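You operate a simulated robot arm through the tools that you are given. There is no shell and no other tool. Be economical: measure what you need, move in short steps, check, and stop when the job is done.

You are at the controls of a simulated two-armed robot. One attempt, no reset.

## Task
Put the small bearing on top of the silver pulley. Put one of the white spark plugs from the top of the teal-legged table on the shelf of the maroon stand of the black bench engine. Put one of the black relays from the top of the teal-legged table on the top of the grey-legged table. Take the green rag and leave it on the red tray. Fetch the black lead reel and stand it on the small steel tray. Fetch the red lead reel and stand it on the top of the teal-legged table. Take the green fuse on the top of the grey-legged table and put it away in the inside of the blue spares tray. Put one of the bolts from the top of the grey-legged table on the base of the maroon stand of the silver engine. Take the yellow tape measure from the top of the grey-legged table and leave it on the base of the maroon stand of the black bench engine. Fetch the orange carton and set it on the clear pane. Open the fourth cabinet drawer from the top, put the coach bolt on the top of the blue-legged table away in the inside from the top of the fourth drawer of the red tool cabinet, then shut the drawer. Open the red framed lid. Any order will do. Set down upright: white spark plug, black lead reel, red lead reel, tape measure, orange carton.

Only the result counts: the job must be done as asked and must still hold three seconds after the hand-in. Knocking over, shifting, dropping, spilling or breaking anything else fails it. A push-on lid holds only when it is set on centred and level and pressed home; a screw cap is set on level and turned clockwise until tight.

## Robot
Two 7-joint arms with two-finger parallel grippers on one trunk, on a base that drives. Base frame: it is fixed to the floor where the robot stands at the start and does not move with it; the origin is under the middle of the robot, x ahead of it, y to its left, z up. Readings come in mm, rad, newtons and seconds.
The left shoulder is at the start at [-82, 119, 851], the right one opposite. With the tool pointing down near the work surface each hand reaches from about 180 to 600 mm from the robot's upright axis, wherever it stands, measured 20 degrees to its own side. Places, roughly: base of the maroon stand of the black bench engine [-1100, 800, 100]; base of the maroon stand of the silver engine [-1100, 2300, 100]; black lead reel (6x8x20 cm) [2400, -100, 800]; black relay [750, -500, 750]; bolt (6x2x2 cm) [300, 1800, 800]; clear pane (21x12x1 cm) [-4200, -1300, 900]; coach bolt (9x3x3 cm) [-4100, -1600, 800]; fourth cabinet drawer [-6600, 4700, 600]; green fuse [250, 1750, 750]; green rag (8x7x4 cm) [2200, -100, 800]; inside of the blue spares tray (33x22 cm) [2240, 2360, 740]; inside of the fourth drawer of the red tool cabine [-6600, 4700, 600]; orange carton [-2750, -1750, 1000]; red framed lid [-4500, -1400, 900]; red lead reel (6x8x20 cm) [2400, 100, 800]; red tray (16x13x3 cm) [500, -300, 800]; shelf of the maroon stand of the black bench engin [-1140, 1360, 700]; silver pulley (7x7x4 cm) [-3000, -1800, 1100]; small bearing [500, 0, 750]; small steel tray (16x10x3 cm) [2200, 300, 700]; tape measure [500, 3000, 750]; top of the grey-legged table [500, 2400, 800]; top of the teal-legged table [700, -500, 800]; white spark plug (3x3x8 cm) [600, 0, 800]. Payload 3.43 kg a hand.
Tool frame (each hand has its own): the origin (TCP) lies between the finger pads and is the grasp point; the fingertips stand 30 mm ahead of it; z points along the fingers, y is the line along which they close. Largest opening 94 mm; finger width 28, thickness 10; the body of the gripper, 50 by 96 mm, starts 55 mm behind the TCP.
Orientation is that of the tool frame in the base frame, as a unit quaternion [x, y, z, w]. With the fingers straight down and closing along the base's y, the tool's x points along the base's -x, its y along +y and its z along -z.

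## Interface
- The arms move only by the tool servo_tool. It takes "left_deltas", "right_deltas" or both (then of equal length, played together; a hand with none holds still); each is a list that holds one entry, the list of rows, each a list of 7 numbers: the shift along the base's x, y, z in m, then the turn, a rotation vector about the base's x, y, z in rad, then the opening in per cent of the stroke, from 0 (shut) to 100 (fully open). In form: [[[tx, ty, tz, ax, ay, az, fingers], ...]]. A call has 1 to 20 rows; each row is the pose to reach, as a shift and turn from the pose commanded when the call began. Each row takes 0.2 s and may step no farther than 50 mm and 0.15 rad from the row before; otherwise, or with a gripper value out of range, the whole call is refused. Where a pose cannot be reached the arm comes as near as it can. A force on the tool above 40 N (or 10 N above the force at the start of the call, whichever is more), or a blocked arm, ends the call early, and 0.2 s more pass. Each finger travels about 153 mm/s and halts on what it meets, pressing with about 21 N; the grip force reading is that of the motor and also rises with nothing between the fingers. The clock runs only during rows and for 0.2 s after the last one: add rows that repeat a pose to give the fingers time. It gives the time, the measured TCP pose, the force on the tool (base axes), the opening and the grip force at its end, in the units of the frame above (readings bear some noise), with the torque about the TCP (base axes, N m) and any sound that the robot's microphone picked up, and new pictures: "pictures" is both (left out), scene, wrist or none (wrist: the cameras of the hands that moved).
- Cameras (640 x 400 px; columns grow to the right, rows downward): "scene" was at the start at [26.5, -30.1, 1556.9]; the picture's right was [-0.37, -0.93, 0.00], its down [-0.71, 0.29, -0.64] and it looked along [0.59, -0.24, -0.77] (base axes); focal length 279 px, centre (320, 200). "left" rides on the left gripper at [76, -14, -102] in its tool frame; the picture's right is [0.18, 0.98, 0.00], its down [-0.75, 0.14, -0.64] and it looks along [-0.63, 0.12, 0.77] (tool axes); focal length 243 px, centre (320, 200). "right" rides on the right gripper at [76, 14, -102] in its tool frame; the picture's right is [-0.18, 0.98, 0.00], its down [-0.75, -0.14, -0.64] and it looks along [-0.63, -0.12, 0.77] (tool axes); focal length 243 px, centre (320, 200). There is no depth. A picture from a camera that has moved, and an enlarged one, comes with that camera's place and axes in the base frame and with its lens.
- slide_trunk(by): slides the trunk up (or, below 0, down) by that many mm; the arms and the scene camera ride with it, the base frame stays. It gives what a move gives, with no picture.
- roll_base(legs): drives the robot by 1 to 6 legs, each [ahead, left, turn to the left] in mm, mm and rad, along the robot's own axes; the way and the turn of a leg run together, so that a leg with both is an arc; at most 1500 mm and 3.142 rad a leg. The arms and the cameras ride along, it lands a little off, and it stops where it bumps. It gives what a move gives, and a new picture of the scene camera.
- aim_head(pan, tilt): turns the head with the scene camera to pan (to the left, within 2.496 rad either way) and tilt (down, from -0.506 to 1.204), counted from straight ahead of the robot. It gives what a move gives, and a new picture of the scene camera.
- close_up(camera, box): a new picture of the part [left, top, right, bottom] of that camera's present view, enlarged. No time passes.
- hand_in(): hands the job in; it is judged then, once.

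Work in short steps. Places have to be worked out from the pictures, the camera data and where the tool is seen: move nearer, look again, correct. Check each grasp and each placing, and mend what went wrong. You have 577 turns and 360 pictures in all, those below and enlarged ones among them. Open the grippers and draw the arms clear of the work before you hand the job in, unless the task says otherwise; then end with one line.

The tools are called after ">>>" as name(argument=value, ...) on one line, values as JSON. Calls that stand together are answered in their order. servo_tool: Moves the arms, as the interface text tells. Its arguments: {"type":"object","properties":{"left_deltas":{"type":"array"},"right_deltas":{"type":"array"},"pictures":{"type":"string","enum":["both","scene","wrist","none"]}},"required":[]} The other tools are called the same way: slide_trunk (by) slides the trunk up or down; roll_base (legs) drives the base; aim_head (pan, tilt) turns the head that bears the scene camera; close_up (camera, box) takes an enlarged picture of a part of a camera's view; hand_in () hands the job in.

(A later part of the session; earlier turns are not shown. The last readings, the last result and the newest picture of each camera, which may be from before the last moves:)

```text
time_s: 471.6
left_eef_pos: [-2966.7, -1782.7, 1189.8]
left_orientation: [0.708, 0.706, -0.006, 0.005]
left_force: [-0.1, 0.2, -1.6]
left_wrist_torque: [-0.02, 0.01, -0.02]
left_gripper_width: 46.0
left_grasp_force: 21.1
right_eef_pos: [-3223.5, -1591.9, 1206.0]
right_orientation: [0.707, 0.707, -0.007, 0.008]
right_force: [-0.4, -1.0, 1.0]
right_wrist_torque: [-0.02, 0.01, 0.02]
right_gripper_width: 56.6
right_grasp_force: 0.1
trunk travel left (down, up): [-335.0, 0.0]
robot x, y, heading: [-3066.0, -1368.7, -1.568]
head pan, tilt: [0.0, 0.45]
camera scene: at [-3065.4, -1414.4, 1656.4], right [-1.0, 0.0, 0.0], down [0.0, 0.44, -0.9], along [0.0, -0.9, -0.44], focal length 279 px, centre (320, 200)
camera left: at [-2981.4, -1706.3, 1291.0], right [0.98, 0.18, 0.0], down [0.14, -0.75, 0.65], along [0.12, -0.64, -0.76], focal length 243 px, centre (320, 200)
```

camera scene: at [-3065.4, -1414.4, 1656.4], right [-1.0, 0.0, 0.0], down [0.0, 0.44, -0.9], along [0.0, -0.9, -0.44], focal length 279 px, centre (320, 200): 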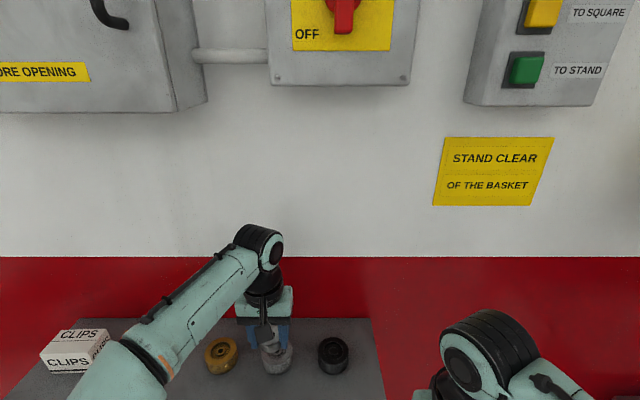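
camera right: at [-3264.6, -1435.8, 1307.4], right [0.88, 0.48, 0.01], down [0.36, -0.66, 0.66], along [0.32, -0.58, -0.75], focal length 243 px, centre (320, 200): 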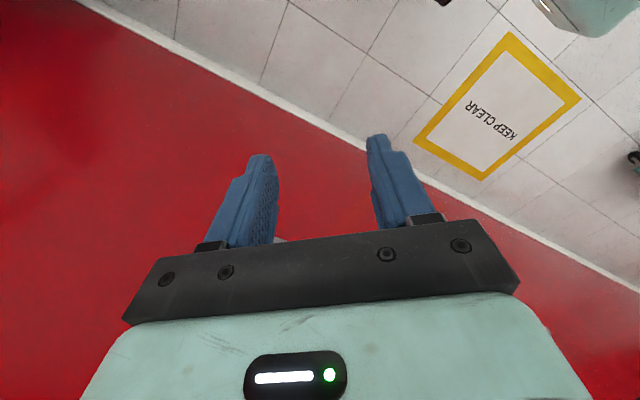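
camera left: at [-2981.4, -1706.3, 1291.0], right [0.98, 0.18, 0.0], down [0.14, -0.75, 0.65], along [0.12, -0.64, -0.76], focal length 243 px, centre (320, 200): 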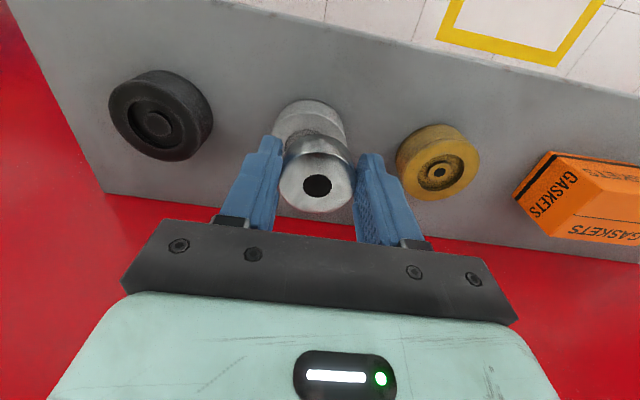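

Bearing hangs just before the pulley. I move 30 mm further in and lower to z≈1150, then look again.

>>> servo_tool(left_deltas=[[[-0.002, -0.015, -0.015, 0, 0, 0, 0], [-0.002, -0.03, -0.03, 0, 0, 0, 0], [-0.002, -0.03, -0.037, 0, 0, 0, 0], [-0.002, -0.03, -0.037, 0, 0, 0, 0]]], pictures="both")

```text
time_s: 472.6
left_eef_pos: [-2968.6, -1812.9, 1153.2]
left_orientation: [0.708, 0.707, -0.005, 0.003]
left_force: [-0.2, -0.2, -2.2]
left_wrist_torque: [0.03, 0.0, 0.02]
left_gripper_width: 46.2
left_grasp_force: 21.1
right_eef_pos: [-3222.7, -1593.3, 1204.5]
right_orientation: [0.707, 0.707, -0.007, 0.009]
right_force: [0.4, -0.2, 0.2]
right_wrist_torque: [0.04, -0.03, -0.01]
right_gripper_width: 56.6
right_grasp_force: 0.2
trunk travel left (down, up): [-335.0, 0.0]
robot x, y, heading: [-3064.0, -1367.5, -1.57]
head pan, tilt: [0.0, 0.45]
camera scene: at [-3065.4, -1414.8, 1656.4], right [-1.0, 0.0, 0.0], down [0.0, 0.44, -0.9], along [0.0, -0.9, -0.44], focal length 279 px, centre (320, 200)
camera left: at [-2983.1, -1736.4, 1252.6], right [0.98, 0.18, 0.0], down [0.14, -0.75, 0.65], along [0.12, -0.64, -0.76], focal length 243 px, centre (320, 200)
```

scene: 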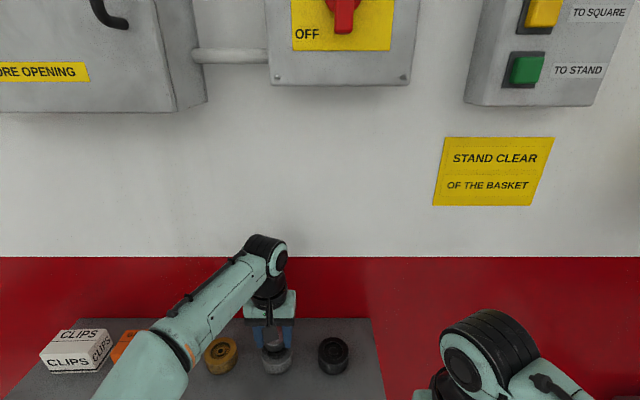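
left: 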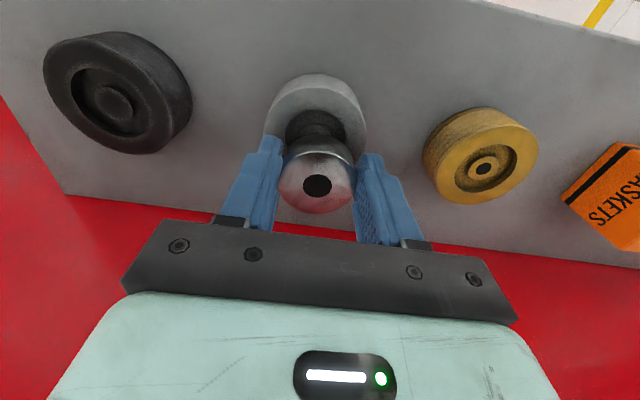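

Nearly aligned; I shift 3 mm in x, lower 14 mm and check again.

>>> servo_tool(left_deltas=[[[-0.003, 0, -0.008, 0, 0, 0, 0], [-0.003, 0, -0.014, 0, 0, 0, 0], [-0.003, 0, -0.014, 0, 0, 0, 0]]], pictures="none")

>>> close_up(camera="left", box=[220, 60, 420, 220])

>>> close_up(camera="scene", box=[200, 300, 360, 400])

```text
time_s: 473.4
left_eef_pos: [-2971.5, -1811.8, 1143.2]
left_orientation: [0.707, 0.707, -0.01, 0.007]
left_force: [3.1, -4.0, 31.4]
left_wrist_torque: [0.06, -0.74, -0.15]
left_gripper_width: 46.0
left_grasp_force: 21.2
right_eef_pos: [-3223.1, -1591.9, 1207.3]
right_orientation: [0.707, 0.707, -0.008, 0.009]
right_force: [0.2, 0.1, 0.4]
right_wrist_torque: [-0.02, 0.02, -0.03]
right_gripper_width: 56.3
right_grasp_force: 0.0
trunk travel left (down, up): [-335.0, 0.0]
robot x, y, heading: [-3065.2, -1368.3, -1.569]
head pan, tilt: [0.0, 0.45]
```

```text
2.50 times, centred on (320, 140) of left
camera zoom: at [-2985.5, -1734.6, 1241.7], right [0.98, 0.18, -0.01], down [0.14, -0.74, 0.66], along [0.12, -0.65, -0.75], focal length 606 px, centre (320, 350)
```

zoom: 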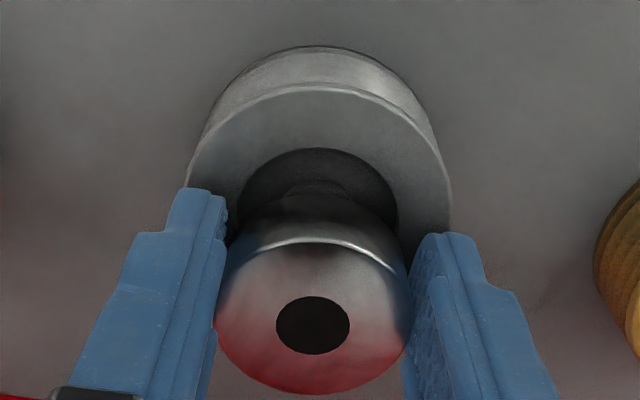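

```text
4.00 times, centred on (280, 350) of scene
camera zoom: at [-3065.3, -1412.8, 1656.7], right [-1.0, 0.0, 0.0], down [0.0, 0.43, -0.9], along [0.0, -0.9, -0.43], focal length 1114 px, centre (480, -400)
```

zoom: 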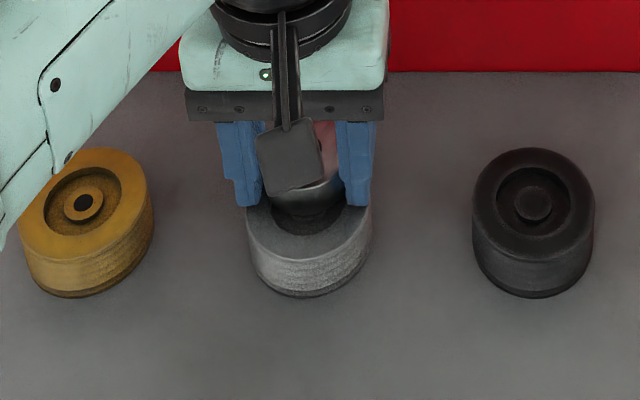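

The fingertips touch the pulley rim; the wrist view shows the pulley centre 4 mm nearer the robot. I rise 6 mm, shift, settle to just touching, then check.

>>> servo_tool(left_deltas=[[[0, 0, 0.008, 0, 0, 0, 0], [0, 0.004, 0.008, 0, 0, 0, 0], [0, 0.004, 0.005, 0, 0, 0, 0], [0, 0.004, 0.005, 0, 0, 0, 0]]], pictures="none")

>>> close_up(camera="left", box=[220, 60, 420, 220])

```text
time_s: 474.4
left_eef_pos: [-2971.4, -1807.7, 1143.9]
left_orientation: [0.708, 0.706, -0.005, 0.005]
left_force: [0.0, 1.1, -2.5]
left_wrist_torque: [0.01, -0.01, -0.02]
left_gripper_width: 45.9
left_grasp_force: 21.2
right_eef_pos: [-3222.8, -1593.9, 1206.7]
right_orientation: [0.707, 0.707, -0.008, 0.008]
right_force: [-0.4, -0.7, 0.7]
right_wrist_torque: [0.01, 0.0, 0.02]
right_gripper_width: 56.5
right_grasp_force: 0.0
trunk travel left (down, up): [-335.0, 0.0]
robot x, y, heading: [-3069.6, -1367.6, -1.57]
head pan, tilt: [0.0, 0.45]
```

```text
2.50 times, centred on (320, 140) of left
camera zoom: at [-2986.3, -1731.2, 1243.4], right [0.98, 0.18, 0.0], down [0.14, -0.75, 0.65], along [0.12, -0.64, -0.76], focal length 606 px, centre (320, 350)
```

zoom: 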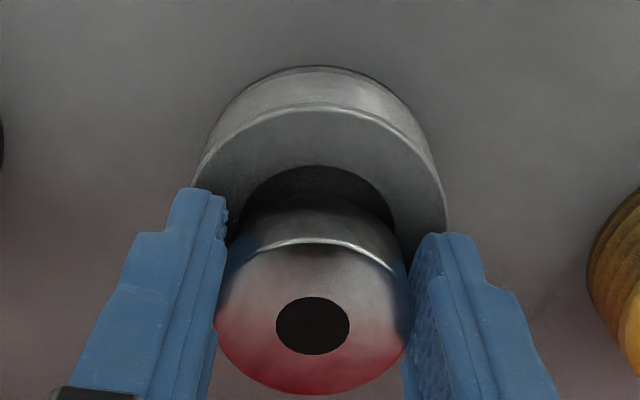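

Centred now. I lower 2 mm and release.

>>> servo_tool(left_deltas=[[[0, 0, -0.002, 0, 0, 0, 0], [0, 0, -0.002, 0, 0, 0, 0]]], pictures="none")

>>> servo_tool(left_deltas=[[[0, 0, 0, 0, 0, 0, 20], [0, 0, 0, 0, 0, 0, 60], [0, 0, 0, 0, 0, 0, 66], [0, 0, 0, 0, 0, 0, 66], [0, 0, 0.035, 0, 0, 0, 66], [0, 0.01, 0.07, 0, 0, 0, 66]]], pictures="wrist")

```text
time_s: 475.0
left_eef_pos: [-2970.2, -1807.3, 1142.2]
left_orientation: [0.708, 0.706, -0.007, 0.004]
left_force: [0.3, 0.1, 3.3]
left_wrist_torque: [-0.15, -0.05, -0.01]
left_gripper_width: 46.4
left_grasp_force: 21.0
right_eef_pos: [-3223.4, -1593.1, 1206.1]
right_orientation: [0.707, 0.707, -0.007, 0.008]
right_force: [0.0, 0.3, 1.1]
right_wrist_torque: [0.01, -0.01, 0.0]
right_gripper_width: 56.5
right_grasp_force: 0.0
trunk travel left (down, up): [-335.0, 0.0]
robot x, y, heading: [-3064.6, -1367.1, -1.568]
head pan, tilt: [0.0, 0.45]
```

```text
time_s: 476.4
left_eef_pos: [-2970.4, -1797.7, 1212.0]
left_orientation: [0.708, 0.706, -0.005, 0.004]
left_force: [-0.4, -0.3, 0.7]
left_wrist_torque: [-0.01, 0.01, -0.02]
left_gripper_width: 62.0
left_grasp_force: 0.1
right_eef_pos: [-3223.0, -1592.7, 1206.5]
right_orientation: [0.707, 0.708, -0.007, 0.009]
right_force: [0.6, -1.2, -0.3]
right_wrist_torque: [0.0, 0.02, 0.03]
right_gripper_width: 56.4
right_grasp_force: 0.0
trunk travel left (down, up): [-335.0, 0.0]
robot x, y, heading: [-3067.2, -1364.9, -1.574]
head pan, tilt: [0.0, 0.45]
camera left: at [-2986.0, -1722.4, 1312.3], right [0.98, 0.18, 0.0], down [0.14, -0.75, 0.65], along [0.12, -0.64, -0.76], focal length 243 px, centre (320, 200)
```

left: 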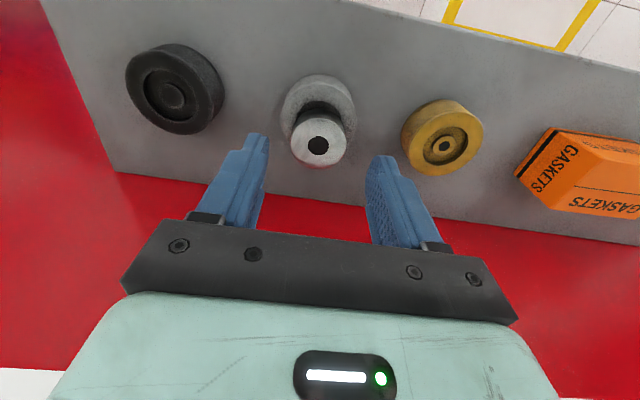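

Bearing rests level on the silver pulley. I retract and get a clear look at the orange carton.

>>> servo_tool(left_deltas=[[[0, 0.04, 0.02, 0, 0, 0, 70], [0, 0.08, 0.03, 0, 0, 0, 80], [-0.02, 0.12, 0.03, 0, 0, 0, 90], [-0.05, 0.155, 0.03, 0, 0, 0, 100], [-0.08, 0.18, 0.03, 0, 0, 0, 100]]], pictures="none")

>>> roll_base(legs=[[0, 200, 0]])

>>> close_up(camera="scene", box=[160, 280, 360, 400])

```text
time_s: 477.6
left_eef_pos: [-3053.9, -1616.8, 1241.6]
left_orientation: [0.707, 0.707, -0.006, 0.005]
left_force: [0.0, -0.3, 0.8]
left_wrist_torque: [-0.03, 0.01, 0.03]
left_gripper_width: 93.9
left_grasp_force: 0.1
right_eef_pos: [-3223.8, -1593.8, 1206.7]
right_orientation: [0.708, 0.707, -0.007, 0.009]
right_force: [0.7, -0.2, 0.4]
right_wrist_torque: [-0.01, -0.05, -0.03]
right_gripper_width: 56.5
right_grasp_force: 0.0
trunk travel left (down, up): [-335.0, 0.0]
robot x, y, heading: [-3062.9, -1367.5, -1.568]
head pan, tilt: [0.0, 0.45]
```

```text
time_s: 479.9
left_eef_pos: [-2855.4, -1617.7, 1242.0]
left_orientation: [0.708, 0.706, -0.006, 0.004]
left_force: [0.7, 0.5, -0.1]
left_wrist_torque: [0.01, -0.02, -0.01]
left_gripper_width: 94.0
left_grasp_force: 0.0
right_eef_pos: [-3024.9, -1593.1, 1205.4]
right_orientation: [0.707, 0.707, -0.008, 0.009]
right_force: [-1.2, -0.5, 0.4]
right_wrist_torque: [-0.01, 0.0, 0.02]
right_gripper_width: 56.2
right_grasp_force: 0.0
trunk travel left (down, up): [-335.0, 0.0]
robot x, y, heading: [-2864.9, -1369.3, -1.57]
head pan, tilt: [0.0, 0.45]
camera scene: at [-2867.2, -1414.7, 1656.4], right [-1.0, 0.0, 0.0], down [0.0, 0.44, -0.9], along [0.0, -0.9, -0.44], focal length 279 px, centre (320, 200)
```

scene: 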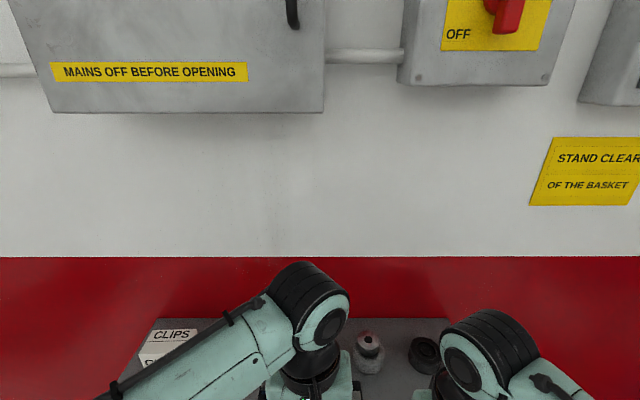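

```text
3.20 times, centred on (260, 340) of scene
camera zoom: at [-2867.2, -1414.7, 1656.4], right [-1.0, 0.0, 0.0], down [0.0, 0.44, -0.9], along [0.0, -0.9, -0.44], focal length 892 px, centre (512, -248)
```

zoom: 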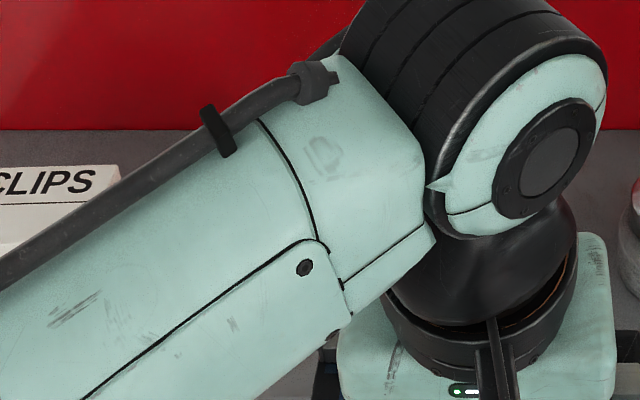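

The left arm blocks the view; I shift further left so the right hand faces the carton.

>>> roll_base(legs=[[0, 270, 0]])

>>> close_up(camera="right", box=[0, 0, 640, 400])

```text
time_s: 482.9
left_eef_pos: [-2584.6, -1616.6, 1242.6]
left_orientation: [0.707, 0.707, -0.005, 0.005]
left_force: [0.5, -0.1, 0.2]
left_wrist_torque: [-0.01, 0.04, -0.04]
left_gripper_width: 93.9
left_grasp_force: 0.0
right_eef_pos: [-2753.0, -1594.4, 1204.7]
right_orientation: [0.706, 0.708, -0.006, 0.009]
right_force: [1.2, -0.6, 0.5]
right_wrist_torque: [0.0, -0.01, -0.02]
right_gripper_width: 56.3
right_grasp_force: 0.0
trunk travel left (down, up): [-335.0, 0.0]
robot x, y, heading: [-2598.4, -1366.0, -1.566]
head pan, tilt: [0.0, 0.45]
camera scene: at [-2596.1, -1414.6, 1656.4], right [-1.0, 0.0, 0.0], down [0.0, 0.44, -0.9], along [0.0, -0.9, -0.44], focal length 279 px, centre (320, 200)
```

scene: 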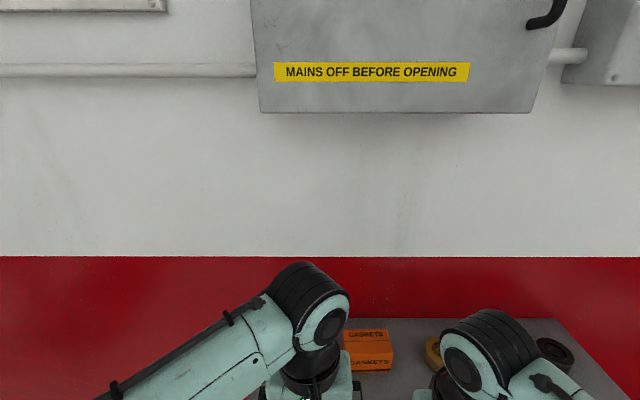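

```text
1.00 times, centred on (320, 200) of right (not enlarged: the box is as wide or as high as the picture)
camera zoom: at [-2739.0, -1514.9, 1307.2], right [0.98, -0.18, 0.01], down [-0.14, -0.74, 0.66], along [-0.12, -0.65, -0.75], focal length 243 px, centre (320, 200)
```

zoom: 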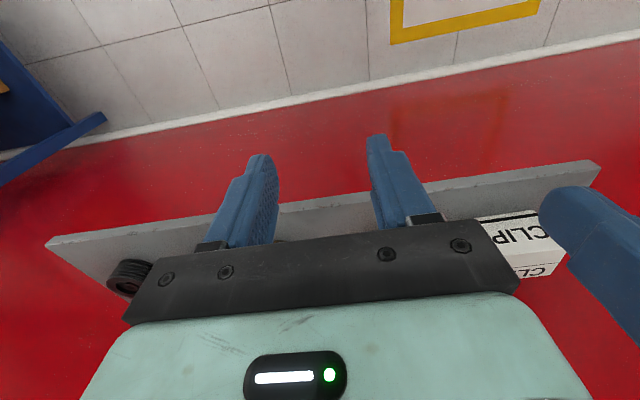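

I move the left hand aside for a clear carton view.

>>> servo_tool(left_deltas=[[[0.04, 0, 0, 0, 0, 0, 100], [0.08, 0.02, 0, 0, 0, 0, 100], [0.12, 0.04, 0, 0, 0, 0, 100], [0.15, 0.06, 0, 0, 0, 0, 100], [0.15, 0.06, 0, 0, 0, 0, 100]]], pictures="none")

>>> close_up(camera="scene", box=[260, 310, 420, 400])

```text
time_s: 484.1
left_eef_pos: [-2433.2, -1557.7, 1240.4]
left_orientation: [0.707, 0.708, -0.005, 0.004]
left_force: [0.4, 0.9, 1.5]
left_wrist_torque: [0.04, 0.01, 0.01]
left_gripper_width: 93.9
left_grasp_force: 0.1
right_eef_pos: [-2753.7, -1593.6, 1206.5]
right_orientation: [0.706, 0.708, -0.008, 0.008]
right_force: [-0.6, -0.1, -0.1]
right_wrist_torque: [-0.02, -0.01, -0.03]
right_gripper_width: 56.3
right_grasp_force: 0.0
trunk travel left (down, up): [-335.0, 0.0]
robot x, y, heading: [-2595.0, -1365.4, -1.572]
head pan, tilt: [0.0, 0.45]
```

```text
4.00 times, centred on (340, 355) of scene
camera zoom: at [-2596.7, -1415.1, 1656.4], right [-1.0, 0.0, 0.0], down [0.0, 0.44, -0.9], along [0.0, -0.9, -0.44], focal length 1114 px, centre (240, -420)
```

zoom: 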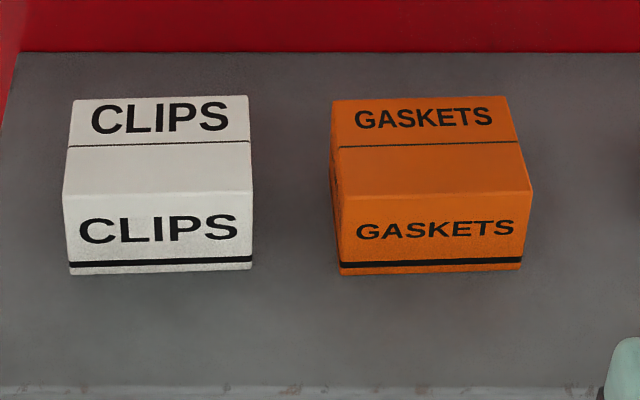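

Carton: 96 mm wide (x), 55 deep (y), top z≈1135, centre (-2695,-1810). I roll 60 mm nearer and turn the right tool a quarter so it closes along y.

>>> roll_base(legs=[[60, 0, 0]])

>>> servo_tool(right_deltas=[[[0.0, 0, 0, 0, 0, -0.14, 100], [0.01, 0, 0, 0, 0, -0.28, 100], [0.02, 0, 0, 0, 0, -0.42, 100], [0.03, 0, 0, 0, 0, -0.56, 100], [0.04, 0, 0, 0, 0, -0.7, 100], [0.05, 0, 0, 0, 0, -0.84, 100], [0.06, 0, 0, 0, 0, -0.98, 100], [0.06, 0, 0, 0, 0, -1.12, 100], [0.06, 0, 0, 0, 0, -1.26, 100], [0.06, -0.02, 0, 0, 0, -1.4, 100], [0.06, -0.04, 0, 0, 0, -1.54, 100], [0.06, -0.06, 0, 0, 0, -1.57, 100]]], pictures="wrist")

```text
time_s: 485.1
left_eef_pos: [-2434.1, -1615.4, 1239.5]
left_orientation: [0.707, 0.707, -0.005, 0.005]
left_force: [-0.2, 0.0, -0.2]
left_wrist_torque: [0.02, 0.03, 0.02]
left_gripper_width: 94.0
left_grasp_force: 0.0
right_eef_pos: [-2753.7, -1652.0, 1205.4]
right_orientation: [0.707, 0.707, -0.007, 0.009]
right_force: [-0.2, -0.2, 0.5]
right_wrist_torque: [0.0, 0.01, 0.0]
right_gripper_width: 56.7
right_grasp_force: 0.0
trunk travel left (down, up): [-335.0, 0.0]
robot x, y, heading: [-2595.6, -1424.5, -1.571]
head pan, tilt: [0.0, 0.45]
camera scene: at [-2596.0, -1471.7, 1656.1], right [-1.0, 0.0, 0.0], down [0.0, 0.43, -0.9], along [0.0, -0.9, -0.43], focal length 279 px, centre (320, 200)
```

scene: 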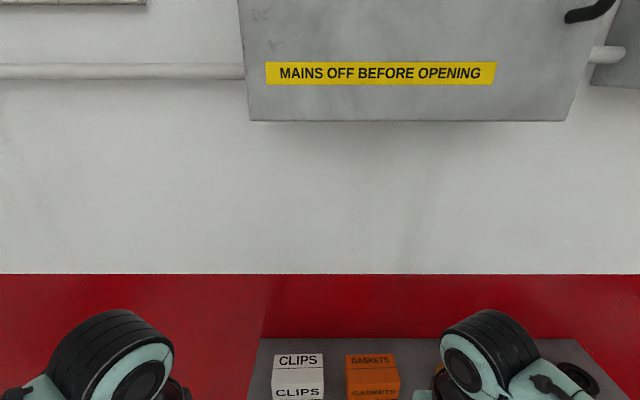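

```text
time_s: 487.7
left_eef_pos: [-2432.3, -1617.7, 1240.3]
left_orientation: [0.707, 0.707, -0.005, 0.005]
left_force: [0.1, 0.1, 0.4]
left_wrist_torque: [0.01, 0.03, 0.01]
left_gripper_width: 93.9
left_grasp_force: 0.0
right_eef_pos: [-2693.5, -1712.1, 1205.5]
right_orientation: [1.0, 0.0, -0.012, 0.0]
right_force: [-0.2, -0.4, -0.1]
right_wrist_torque: [0.02, -0.02, -0.01]
right_gripper_width: 94.1
right_grasp_force: 0.1
trunk travel left (down, up): [-335.0, 0.0]
robot x, y, heading: [-2592.1, -1421.3, -1.568]
head pan, tilt: [0.0, 0.45]
camera right: at [-2614.8, -1726.3, 1307.2], right [-0.18, -0.98, 0.0], down [-0.74, 0.14, 0.66], along [-0.65, 0.12, -0.75], focal length 243 px, centre (320, 200)
```

right: 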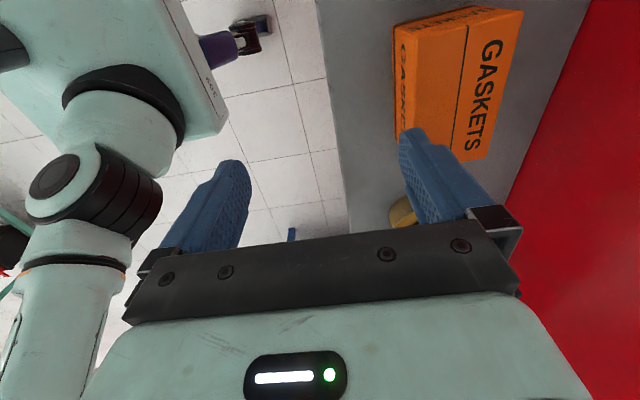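

Carton top centre near (-2690,-1809). I move over it and look again.

>>> servo_tool(right_deltas=[[[0.0, -0.045, -0.01, 0, 0, 0, 100], [0.0, -0.09, -0.02, 0, 0, 0, 100], [0.0, -0.098, -0.02, 0, 0, 0, 100], [0.0, -0.098, -0.02, 0, 0, 0, 100]]], pictures="wrist")

```text
time_s: 488.7
left_eef_pos: [-2433.0, -1616.4, 1240.7]
left_orientation: [0.707, 0.707, -0.005, 0.005]
left_force: [-0.2, -1.0, 1.2]
left_wrist_torque: [0.01, 0.01, -0.01]
left_gripper_width: 93.8
left_grasp_force: 0.1
right_eef_pos: [-2693.1, -1810.6, 1186.2]
right_orientation: [1.0, 0.0, -0.011, 0.001]
right_force: [-0.7, -0.2, -0.1]
right_wrist_torque: [0.01, -0.01, 0.0]
right_gripper_width: 94.0
right_grasp_force: 0.1
trunk travel left (down, up): [-335.0, 0.0]
robot x, y, heading: [-2596.3, -1425.4, -1.573]
head pan, tilt: [0.0, 0.45]
camera right: at [-2614.9, -1824.5, 1287.3], right [-0.18, -0.98, 0.01], down [-0.74, 0.14, 0.66], along [-0.65, 0.12, -0.75], focal length 243 px, centre (320, 200)
```

right: 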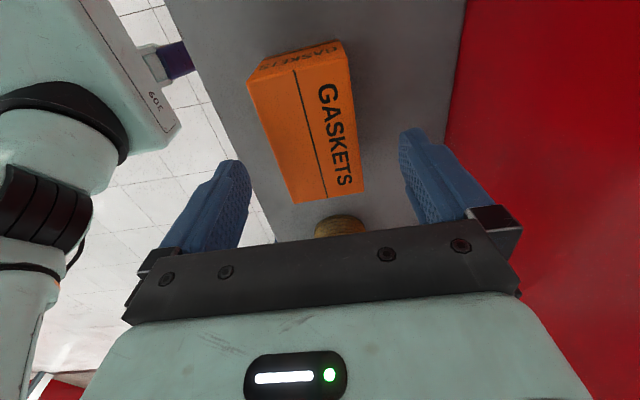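

Carton centre (-2686,-1806), turned about 3°. I align, descend to z≈1115 and close.

>>> servo_tool(right_deltas=[[[0.006, 0.004, -0.02, 0, 0, 0.05, 100], [0.006, 0.004, -0.05, 0, 0, 0.05, 100], [0.006, 0.004, -0.071, 0, 0, 0.05, 100], [0.006, 0.004, -0.071, 0, 0, 0.05, 60], [0.006, 0.004, -0.071, 0, 0, 0.05, 20], [0.006, 0.004, -0.071, 0, 0, 0.05, 0], [0.006, 0.004, -0.071, 0, 0, 0.05, 0]]], pictures="wrist")

```text
time_s: 490.3
left_eef_pos: [-2434.0, -1617.1, 1240.6]
left_orientation: [0.707, 0.707, -0.005, 0.004]
left_force: [-0.7, -0.9, -0.2]
left_wrist_torque: [0.0, -0.01, -0.01]
left_gripper_width: 93.7
left_grasp_force: 0.0
right_eef_pos: [-2687.9, -1807.4, 1114.8]
right_orientation: [1.0, 0.027, -0.011, 0.001]
right_force: [1.0, -0.4, 0.7]
right_wrist_torque: [0.02, -0.12, -0.07]
right_gripper_width: 62.5
right_grasp_force: 21.3
trunk travel left (down, up): [-335.0, 0.0]
robot x, y, heading: [-2596.8, -1424.3, -1.569]
head pan, tilt: [0.0, 0.45]
camera right: at [-2608.7, -1816.7, 1215.9], right [-0.13, -0.99, 0.01], down [-0.75, 0.1, 0.66], along [-0.65, 0.08, -0.75], focal length 243 px, centre (320, 200)
```

right: 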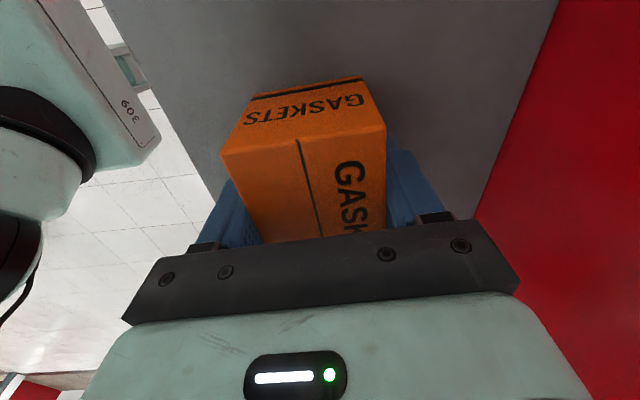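

Carton gripped (62 mm). I lift, retract, back away, and head to the blue-legged table.

>>> servo_tool(right_deltas=[[[0, 0, 0.04, 0, 0, 0, 0], [0, 0, 0.07, 0, 0, 0, 0], [0, 0.03, 0.09, 0, 0, 0, 0], [0, 0.07, 0.09, 0, 0, 0, 0], [-0.02, 0.11, 0.09, 0, 0, 0, 0], [-0.04, 0.15, 0.09, 0, 0, 0, 0]]], pictures="none")

>>> roll_base(legs=[[-550, 0, 0], [0, -1450, 0]])

>>> aim_head(pan=0.0, tilt=0.7)

```text
time_s: 491.7
left_eef_pos: [-2434.1, -1615.6, 1242.2]
left_orientation: [0.707, 0.707, -0.006, 0.004]
left_force: [-0.3, 0.1, 0.8]
left_wrist_torque: [0.02, 0.01, 0.02]
left_gripper_width: 94.2
left_grasp_force: 0.1
right_eef_pos: [-2729.8, -1655.1, 1204.0]
right_orientation: [1.0, 0.026, -0.011, 0.001]
right_force: [-0.6, 0.6, -3.6]
right_wrist_torque: [0.03, -0.05, 0.0]
right_gripper_width: 62.4
right_grasp_force: 20.8
trunk travel left (down, up): [-335.0, 0.0]
robot x, y, heading: [-2593.7, -1424.4, -1.571]
head pan, tilt: [0.0, 0.45]
```

```text
time_s: 507.2
left_eef_pos: [-3870.3, -1069.8, 1240.2]
left_orientation: [0.705, 0.709, -0.005, 0.004]
left_force: [0.6, 0.6, 0.4]
left_wrist_torque: [0.05, -0.03, -0.02]
left_gripper_width: 93.8
left_grasp_force: 0.2
right_eef_pos: [-4163.4, -1112.6, 1203.9]
right_orientation: [1.0, 0.029, -0.012, 0.001]
right_force: [-0.4, 0.8, -2.6]
right_wrist_torque: [0.01, -0.01, 0.01]
right_gripper_width: 62.5
right_grasp_force: 21.7
trunk travel left (down, up): [-335.0, 0.0]
robot x, y, heading: [-4031.8, -878.9, -1.562]
head pan, tilt: [0.0, 0.45]
camera scene: at [-4033.0, -927.7, 1656.4], right [-1.0, -0.01, 0.0], down [0.0, 0.44, -0.9], along [0.01, -0.9, -0.44], focal length 279 px, centre (320, 200)
```

scene: 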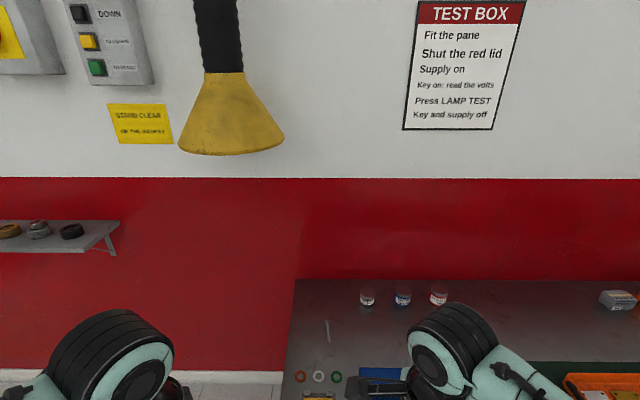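

```text
time_s: 508.0
left_eef_pos: [-3870.2, -1069.9, 1239.8]
left_orientation: [0.705, 0.71, -0.005, 0.005]
left_force: [-0.7, 0.1, -0.1]
left_wrist_torque: [0.02, -0.02, -0.01]
left_gripper_width: 94.1
left_grasp_force: 0.1
right_eef_pos: [-4163.8, -1111.1, 1205.0]
right_orientation: [0.999, 0.03, -0.012, 0.0]
right_force: [0.4, 0.1, -3.6]
right_wrist_torque: [0.0, -0.02, 0.0]
right_gripper_width: 62.3
right_grasp_force: 21.0
trunk travel left (down, up): [-335.0, 0.0]
robot x, y, heading: [-4030.3, -880.1, -1.562]
head pan, tilt: [0.0, 0.7]
camera scene: at [-4033.1, -920.7, 1634.3], right [-1.0, -0.01, 0.0], down [-0.01, 0.64, -0.77], along [0.01, -0.77, -0.64], focal length 279 px, centre (320, 200)
```

scene: 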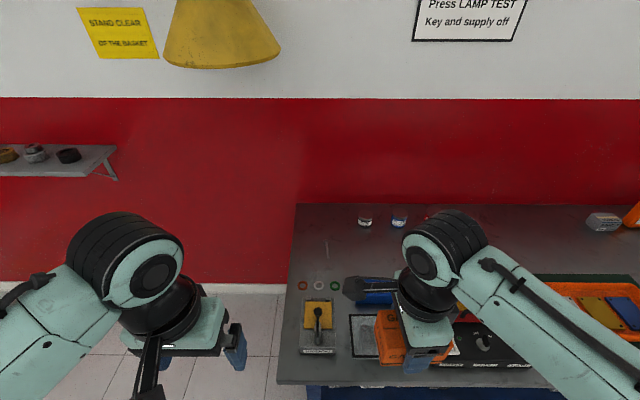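

I back off 250 mm so the table appears above the arms in the picture.

>>> roll_base(legs=[[-280, 0, 0], [0, -250, 0]])

>>> aim_head(pan=0.0, tilt=0.55)

>>> close_up(camera="scene", box=[180, 200, 500, 400])

```text
time_s: 512.4
left_eef_pos: [-4125.1, -793.2, 1240.1]
left_orientation: [0.704, 0.711, -0.006, 0.004]
left_force: [0.2, -0.3, 0.6]
left_wrist_torque: [0.04, 0.01, -0.01]
left_gripper_width: 93.9
left_grasp_force: 0.1
right_eef_pos: [-4419.1, -836.5, 1203.7]
right_orientation: [0.999, 0.031, -0.012, 0.0]
right_force: [-0.4, 0.1, -3.0]
right_wrist_torque: [0.01, 0.0, -0.01]
right_gripper_width: 62.3
right_grasp_force: 21.0
trunk travel left (down, up): [-335.0, 0.0]
robot x, y, heading: [-4290.9, -601.4, -1.557]
head pan, tilt: [0.0, 0.7]
camera scene: at [-4289.5, -644.9, 1634.2], right [-1.0, -0.01, 0.0], down [-0.01, 0.64, -0.76], along [0.01, -0.76, -0.64], focal length 279 px, centre (320, 200)
```

scene: 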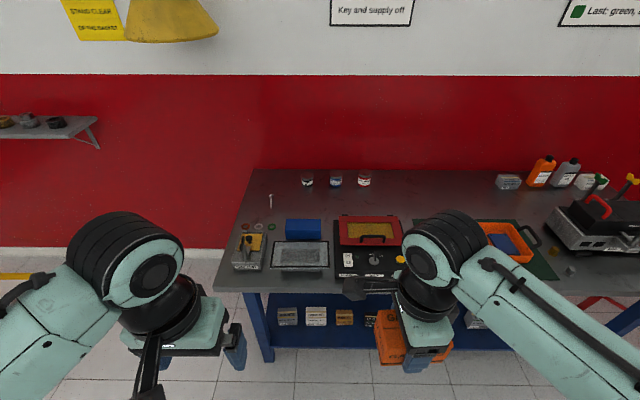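

```text
time_s: 513.1
left_eef_pos: [-4125.5, -794.2, 1240.3]
left_orientation: [0.703, 0.711, -0.006, 0.004]
left_force: [1.1, -0.5, 0.5]
left_wrist_torque: [0.0, 0.01, 0.01]
left_gripper_width: 94.0
left_grasp_force: 0.0
right_eef_pos: [-4418.9, -836.5, 1204.3]
right_orientation: [0.999, 0.031, -0.012, 0.0]
right_force: [0.8, 0.2, -2.7]
right_wrist_torque: [0.05, -0.03, -0.01]
right_gripper_width: 62.2
right_grasp_force: 21.1
trunk travel left (down, up): [-335.0, 0.0]
robot x, y, heading: [-4288.0, -601.9, -1.555]
head pan, tilt: [0.0, 0.55]
camera scene: at [-4289.5, -649.8, 1647.3], right [-1.0, -0.01, 0.0], down [-0.01, 0.52, -0.85], along [0.01, -0.85, -0.52], focal length 279 px, centre (320, 200)
```

scene: 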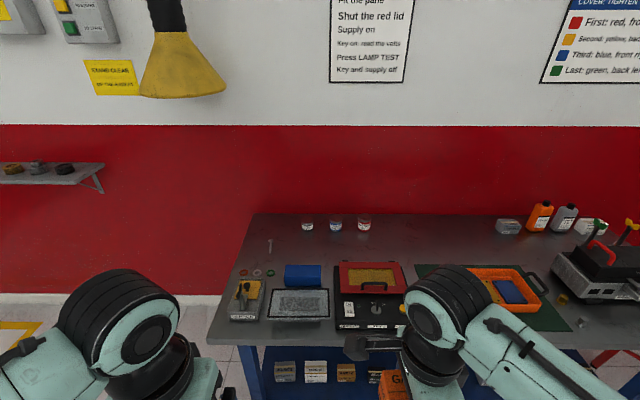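

```text
2.00 times, centred on (340, 300) of scene
camera zoom: at [-4289.5, -649.8, 1647.3], right [-1.0, -0.01, 0.0], down [-0.01, 0.52, -0.85], along [0.01, -0.85, -0.52], focal length 557 px, centre (280, 0)
```

zoom: 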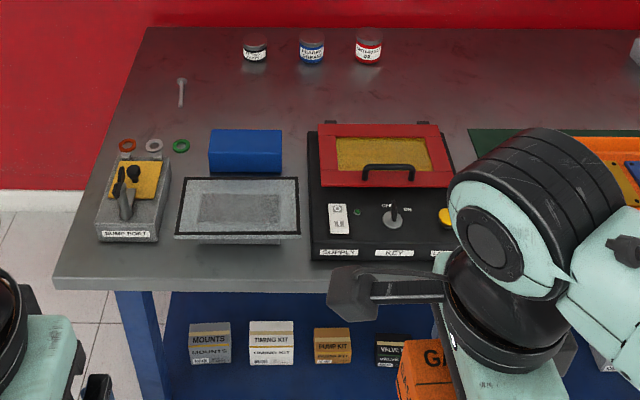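

Now I see pane on a stand (centre ≈(-4217,-1257), z≈875), the test box with red lid, and the coach bolt. I move so the right hand can set the carton on the pane.

>>> roll_base(legs=[[0, 200, -0.014], [230, 0, 0]])

>>> servo_tool(right_deltas=[[[0.0, -0.04, -0.02, 0, 0, 0, 0], [0.0, -0.08, -0.04, 0, 0, 0, 0], [0.0, -0.12, -0.06, 0, 0, 0, 0], [0.0, -0.16, -0.08, 0, 0, 0, 0], [0.0, -0.18, -0.12, 0, 0, 0, 0], [0.0, -0.18, -0.14, 0, 0, 0, 0], [0.0, -0.18, -0.14, 0, 0, 0, 0]]], pictures="both")

```text
time_s: 516.8
left_eef_pos: [-3930.3, -1021.2, 1240.5]
left_orientation: [0.708, 0.706, -0.006, 0.004]
left_force: [0.3, -1.0, 0.5]
left_wrist_torque: [0.0, 0.0, 0.04]
left_gripper_width: 93.8
left_grasp_force: 0.1
right_eef_pos: [-4223.5, -1060.3, 1204.3]
right_orientation: [1.0, 0.025, -0.012, 0.001]
right_force: [0.2, 0.3, -3.1]
right_wrist_torque: [0.03, -0.02, -0.03]
right_gripper_width: 62.3
right_grasp_force: 20.8
trunk travel left (down, up): [-335.0, 0.0]
robot x, y, heading: [-4089.8, -829.8, -1.568]
head pan, tilt: [0.0, 0.55]
camera scene: at [-4092.5, -874.8, 1647.2], right [-1.0, 0.0, 0.0], down [0.0, 0.52, -0.85], along [0.0, -0.85, -0.52], focal length 279 px, centre (320, 200)
```

scene: 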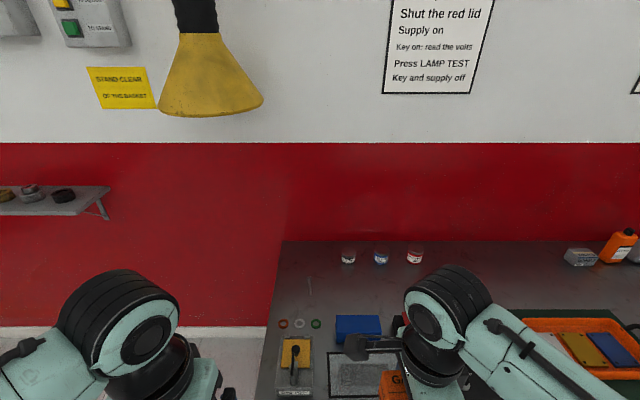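

```text
time_s: 518.4
left_eef_pos: [-3929.1, -1022.6, 1240.7]
left_orientation: [0.708, 0.707, -0.006, 0.005]
left_force: [-0.5, 1.0, 0.5]
left_wrist_torque: [0.01, -0.03, -0.02]
left_gripper_width: 94.0
left_grasp_force: 0.1
right_eef_pos: [-4223.2, -1240.8, 1063.1]
right_orientation: [1.0, 0.026, -0.011, 0.002]
right_force: [-0.1, -0.3, -2.4]
right_wrist_torque: [0.02, -0.03, 0.02]
right_gripper_width: 62.3
right_grasp_force: 21.7
trunk travel left (down, up): [-335.0, 0.0]
robot x, y, heading: [-4091.9, -829.1, -1.572]
head pan, tilt: [0.0, 0.55]
camera scene: at [-4092.4, -875.7, 1647.4], right [-1.0, 0.0, 0.0], down [0.0, 0.52, -0.85], along [0.0, -0.85, -0.52], focal length 279 px, centre (320, 200)
camera right: at [-4145.0, -1250.9, 1166.0], right [-0.13, -0.99, 0.01], down [-0.75, 0.1, 0.66], along [-0.65, 0.08, -0.75], focal length 243 px, centre (320, 200)
```

scene: 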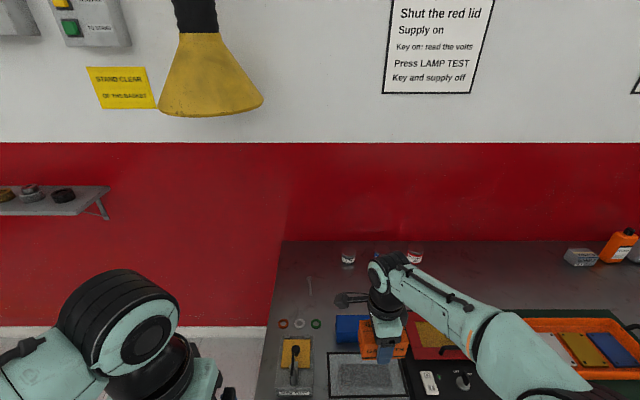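
right: 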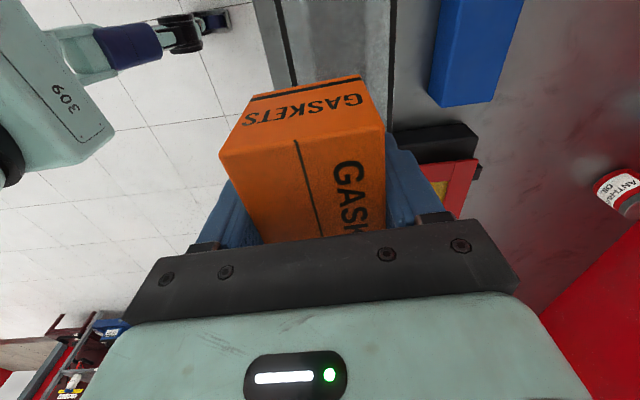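

Pane centre refined to about (-4220,-1266). I align, lower to z≈945 and check.

>>> servo_tool(right_deltas=[[[0.0, -0.025, -0.01, 0, 0, -0.05, 0], [0.0, -0.025, -0.055, 0, 0, -0.05, 0], [0.0, -0.025, -0.1, 0, 0, -0.05, 0], [0.0, -0.025, -0.118, 0, 0, -0.05, 0], [0.0, -0.025, -0.118, 0, 0, -0.05, 0]]], pictures="wrist")

>>> aim_head(pan=-0.15, tilt=0.85)

```text
time_s: 519.5
left_eef_pos: [-3930.1, -1020.0, 1241.0]
left_orientation: [0.708, 0.707, -0.007, 0.004]
left_force: [-0.4, -0.1, -0.4]
left_wrist_torque: [-0.01, -0.03, 0.0]
left_gripper_width: 94.1
left_grasp_force: 0.0
right_eef_pos: [-4223.9, -1266.1, 947.3]
right_orientation: [1.0, 0.0, -0.012, 0.0]
right_force: [0.2, 1.1, -3.6]
right_wrist_torque: [0.04, -0.04, -0.01]
right_gripper_width: 62.3
right_grasp_force: 21.2
trunk travel left (down, up): [-335.0, 0.0]
robot x, y, heading: [-4093.4, -831.7, -1.569]
head pan, tilt: [0.0, 0.55]
camera right: at [-4145.0, -1278.8, 1047.9], right [-0.18, -0.98, 0.0], down [-0.74, 0.14, 0.66], along [-0.65, 0.12, -0.75], focal length 243 px, centre (320, 200)
```

right: 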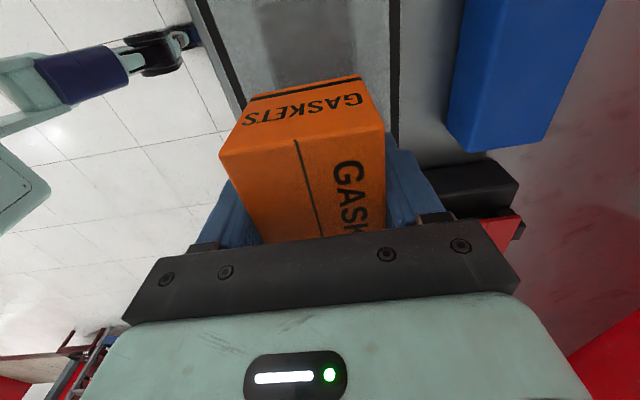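

```text
time_s: 520.4
left_eef_pos: [-3930.3, -1022.4, 1241.4]
left_orientation: [0.707, 0.707, -0.006, 0.004]
left_force: [0.1, -0.2, -0.4]
left_wrist_torque: [0.01, -0.02, 0.0]
left_gripper_width: 94.1
left_grasp_force: 0.1
right_eef_pos: [-4223.2, -1266.1, 946.6]
right_orientation: [1.0, 0.0, -0.012, 0.0]
right_force: [-0.5, 0.8, -3.7]
right_wrist_torque: [0.0, -0.03, 0.01]
right_gripper_width: 62.3
right_grasp_force: 21.0
trunk travel left (down, up): [-335.0, 0.0]
robot x, y, heading: [-4087.1, -827.7, -1.571]
head pan, tilt: [-0.15, 0.85]
camera scene: at [-4104.1, -863.1, 1622.0], right [-0.99, 0.15, 0.0], down [0.11, 0.74, -0.66], along [-0.1, -0.65, -0.75], focal length 279 px, centre (320, 200)
```

scene: 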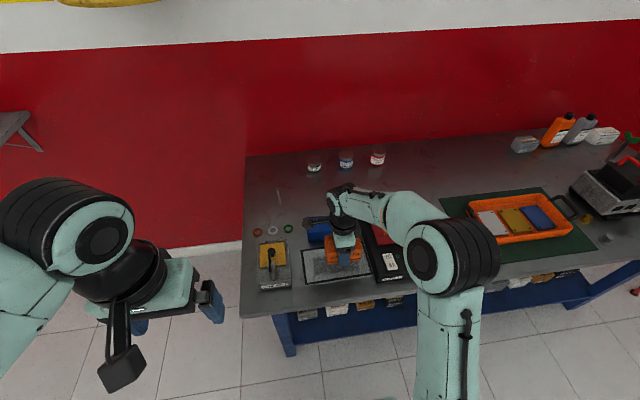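

Carton is centred over the pane. I lower gently in small steps.

>>> servo_tool(right_deltas=[[[0, 0, -0.008, 0, 0, 0, 0], [0, 0, -0.014, 0, 0, 0, 0], [0, 0, -0.014, 0, 0, 0, 0]]], pictures="none")

>>> servo_tool(right_deltas=[[[0, 0, -0.003, 0, 0, 0, 0], [0, 0, -0.006, 0, 0, 0, 0], [0, 0, -0.006, 0, 0, 0, 0]]], pictures="none")

>>> close_up(camera="scene", box=[250, 180, 450, 300])

```text
time_s: 521.1
left_eef_pos: [-3931.3, -1020.4, 1240.8]
left_orientation: [0.708, 0.707, -0.005, 0.004]
left_force: [0.0, 0.4, 0.1]
left_wrist_torque: [-0.01, 0.0, -0.01]
left_gripper_width: 94.0
left_grasp_force: 0.0
right_eef_pos: [-4223.3, -1265.9, 933.2]
right_orientation: [1.0, 0.001, -0.011, 0.0]
right_force: [-0.2, 0.2, -3.0]
right_wrist_torque: [-0.03, -0.01, 0.0]
right_gripper_width: 62.2
right_grasp_force: 21.6
trunk travel left (down, up): [-335.0, 0.0]
robot x, y, heading: [-4095.1, -834.7, -1.576]
head pan, tilt: [-0.15, 0.85]
```

```text
time_s: 522.0
left_eef_pos: [-3929.8, -1021.2, 1239.8]
left_orientation: [0.708, 0.706, -0.006, 0.005]
left_force: [-0.1, 0.5, 0.1]
left_wrist_torque: [-0.02, 0.0, 0.03]
left_gripper_width: 94.1
left_grasp_force: 0.0
right_eef_pos: [-4224.1, -1265.7, 927.0]
right_orientation: [1.0, 0.0, -0.011, -0.001]
right_force: [0.2, 0.1, -2.0]
right_wrist_torque: [0.02, -0.01, -0.02]
right_gripper_width: 62.4
right_grasp_force: 21.4
trunk travel left (down, up): [-335.0, 0.0]
robot x, y, heading: [-4089.5, -832.0, -1.574]
head pan, tilt: [-0.15, 0.85]
```

```text
3.20 times, centred on (350, 240) of scene
camera zoom: at [-4104.2, -863.1, 1622.0], right [-0.99, 0.15, 0.0], down [0.11, 0.74, -0.66], along [-0.1, -0.65, -0.75], focal length 892 px, centre (224, 72)
```

zoom: 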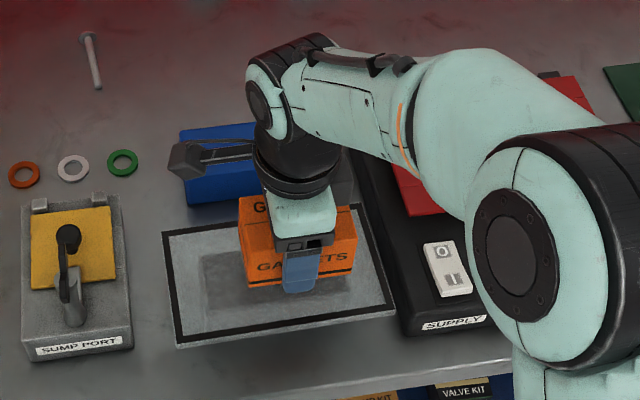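

>>> servo_tool(right_deltas=[[[0, 0, -0.004, 0, 0, 0, 0], [0, 0, -0.008, 0, 0, 0, 0], [0, 0, -0.008, 0, 0, 0, 0]]], pictures="none")

>>> servo_tool(right_deltas=[[[0, 0, -0.004, 0, 0, 0, 0], [0, 0, -0.008, 0, 0, 0, 0], [0, 0, -0.008, 0, 0, 0, 0]]], pictures="none")

>>> servo_tool(right_deltas=[[[0, 0, -0.004, 0, 0, 0, 0], [0, 0, -0.008, 0, 0, 0, 0], [0, 0, -0.008, 0, 0, 0, 0]]], pictures="none")

>>> close_up(camera="scene", box=[250, 180, 450, 300])

```text
time_s: 522.8
left_eef_pos: [-3929.1, -1020.3, 1240.5]
left_orientation: [0.708, 0.707, -0.006, 0.005]
left_force: [-0.2, 0.9, 0.2]
left_wrist_torque: [0.05, -0.01, 0.0]
left_gripper_width: 93.9
left_grasp_force: 0.0
right_eef_pos: [-4225.1, -1264.9, 917.9]
right_orientation: [1.0, 0.001, -0.011, 0.0]
right_force: [0.0, -0.5, -3.1]
right_wrist_torque: [0.0, -0.02, 0.01]
right_gripper_width: 62.5
right_grasp_force: 20.9
trunk travel left (down, up): [-335.0, 0.0]
robot x, y, heading: [-4093.3, -829.3, -1.57]
head pan, tilt: [-0.15, 0.85]
```

```text
time_s: 523.5
left_eef_pos: [-3929.7, -1021.7, 1239.7]
left_orientation: [0.708, 0.707, -0.006, 0.004]
left_force: [0.8, -0.4, -0.3]
left_wrist_torque: [-0.05, 0.02, -0.02]
left_gripper_width: 94.1
left_grasp_force: 0.1
right_eef_pos: [-4224.6, -1265.4, 910.0]
right_orientation: [1.0, 0.0, -0.011, 0.001]
right_force: [0.1, -0.1, -3.0]
right_wrist_torque: [0.0, -0.05, 0.01]
right_gripper_width: 62.3
right_grasp_force: 21.7
trunk travel left (down, up): [-335.0, 0.0]
robot x, y, heading: [-4090.1, -830.0, -1.569]
head pan, tilt: [-0.15, 0.85]
```

```text
time_s: 524.4
left_eef_pos: [-3930.1, -1021.7, 1241.7]
left_orientation: [0.708, 0.706, -0.005, 0.005]
left_force: [-0.2, 0.1, 0.3]
left_wrist_torque: [-0.03, -0.01, 0.0]
left_gripper_width: 94.2
left_grasp_force: 0.0
right_eef_pos: [-4224.5, -1266.2, 902.8]
right_orientation: [1.0, 0.0, -0.011, 0.0]
right_force: [0.7, -1.1, -3.8]
right_wrist_torque: [0.0, -0.03, 0.0]
right_gripper_width: 62.3
right_grasp_force: 21.3
trunk travel left (down, up): [-335.0, 0.0]
robot x, y, heading: [-4092.7, -828.8, -1.569]
head pan, tilt: [-0.15, 0.85]
```

```text
3.20 times, centred on (350, 240) of scene
camera zoom: at [-4104.2, -863.1, 1622.0], right [-0.99, 0.15, 0.0], down [0.11, 0.74, -0.66], along [-0.1, -0.65, -0.75], focal length 892 px, centre (224, 72)
```

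zoom: 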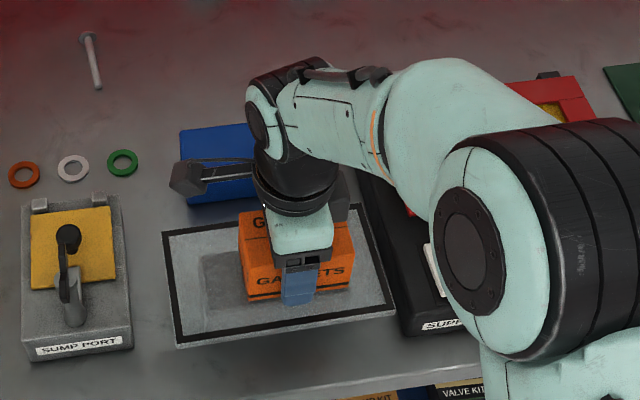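

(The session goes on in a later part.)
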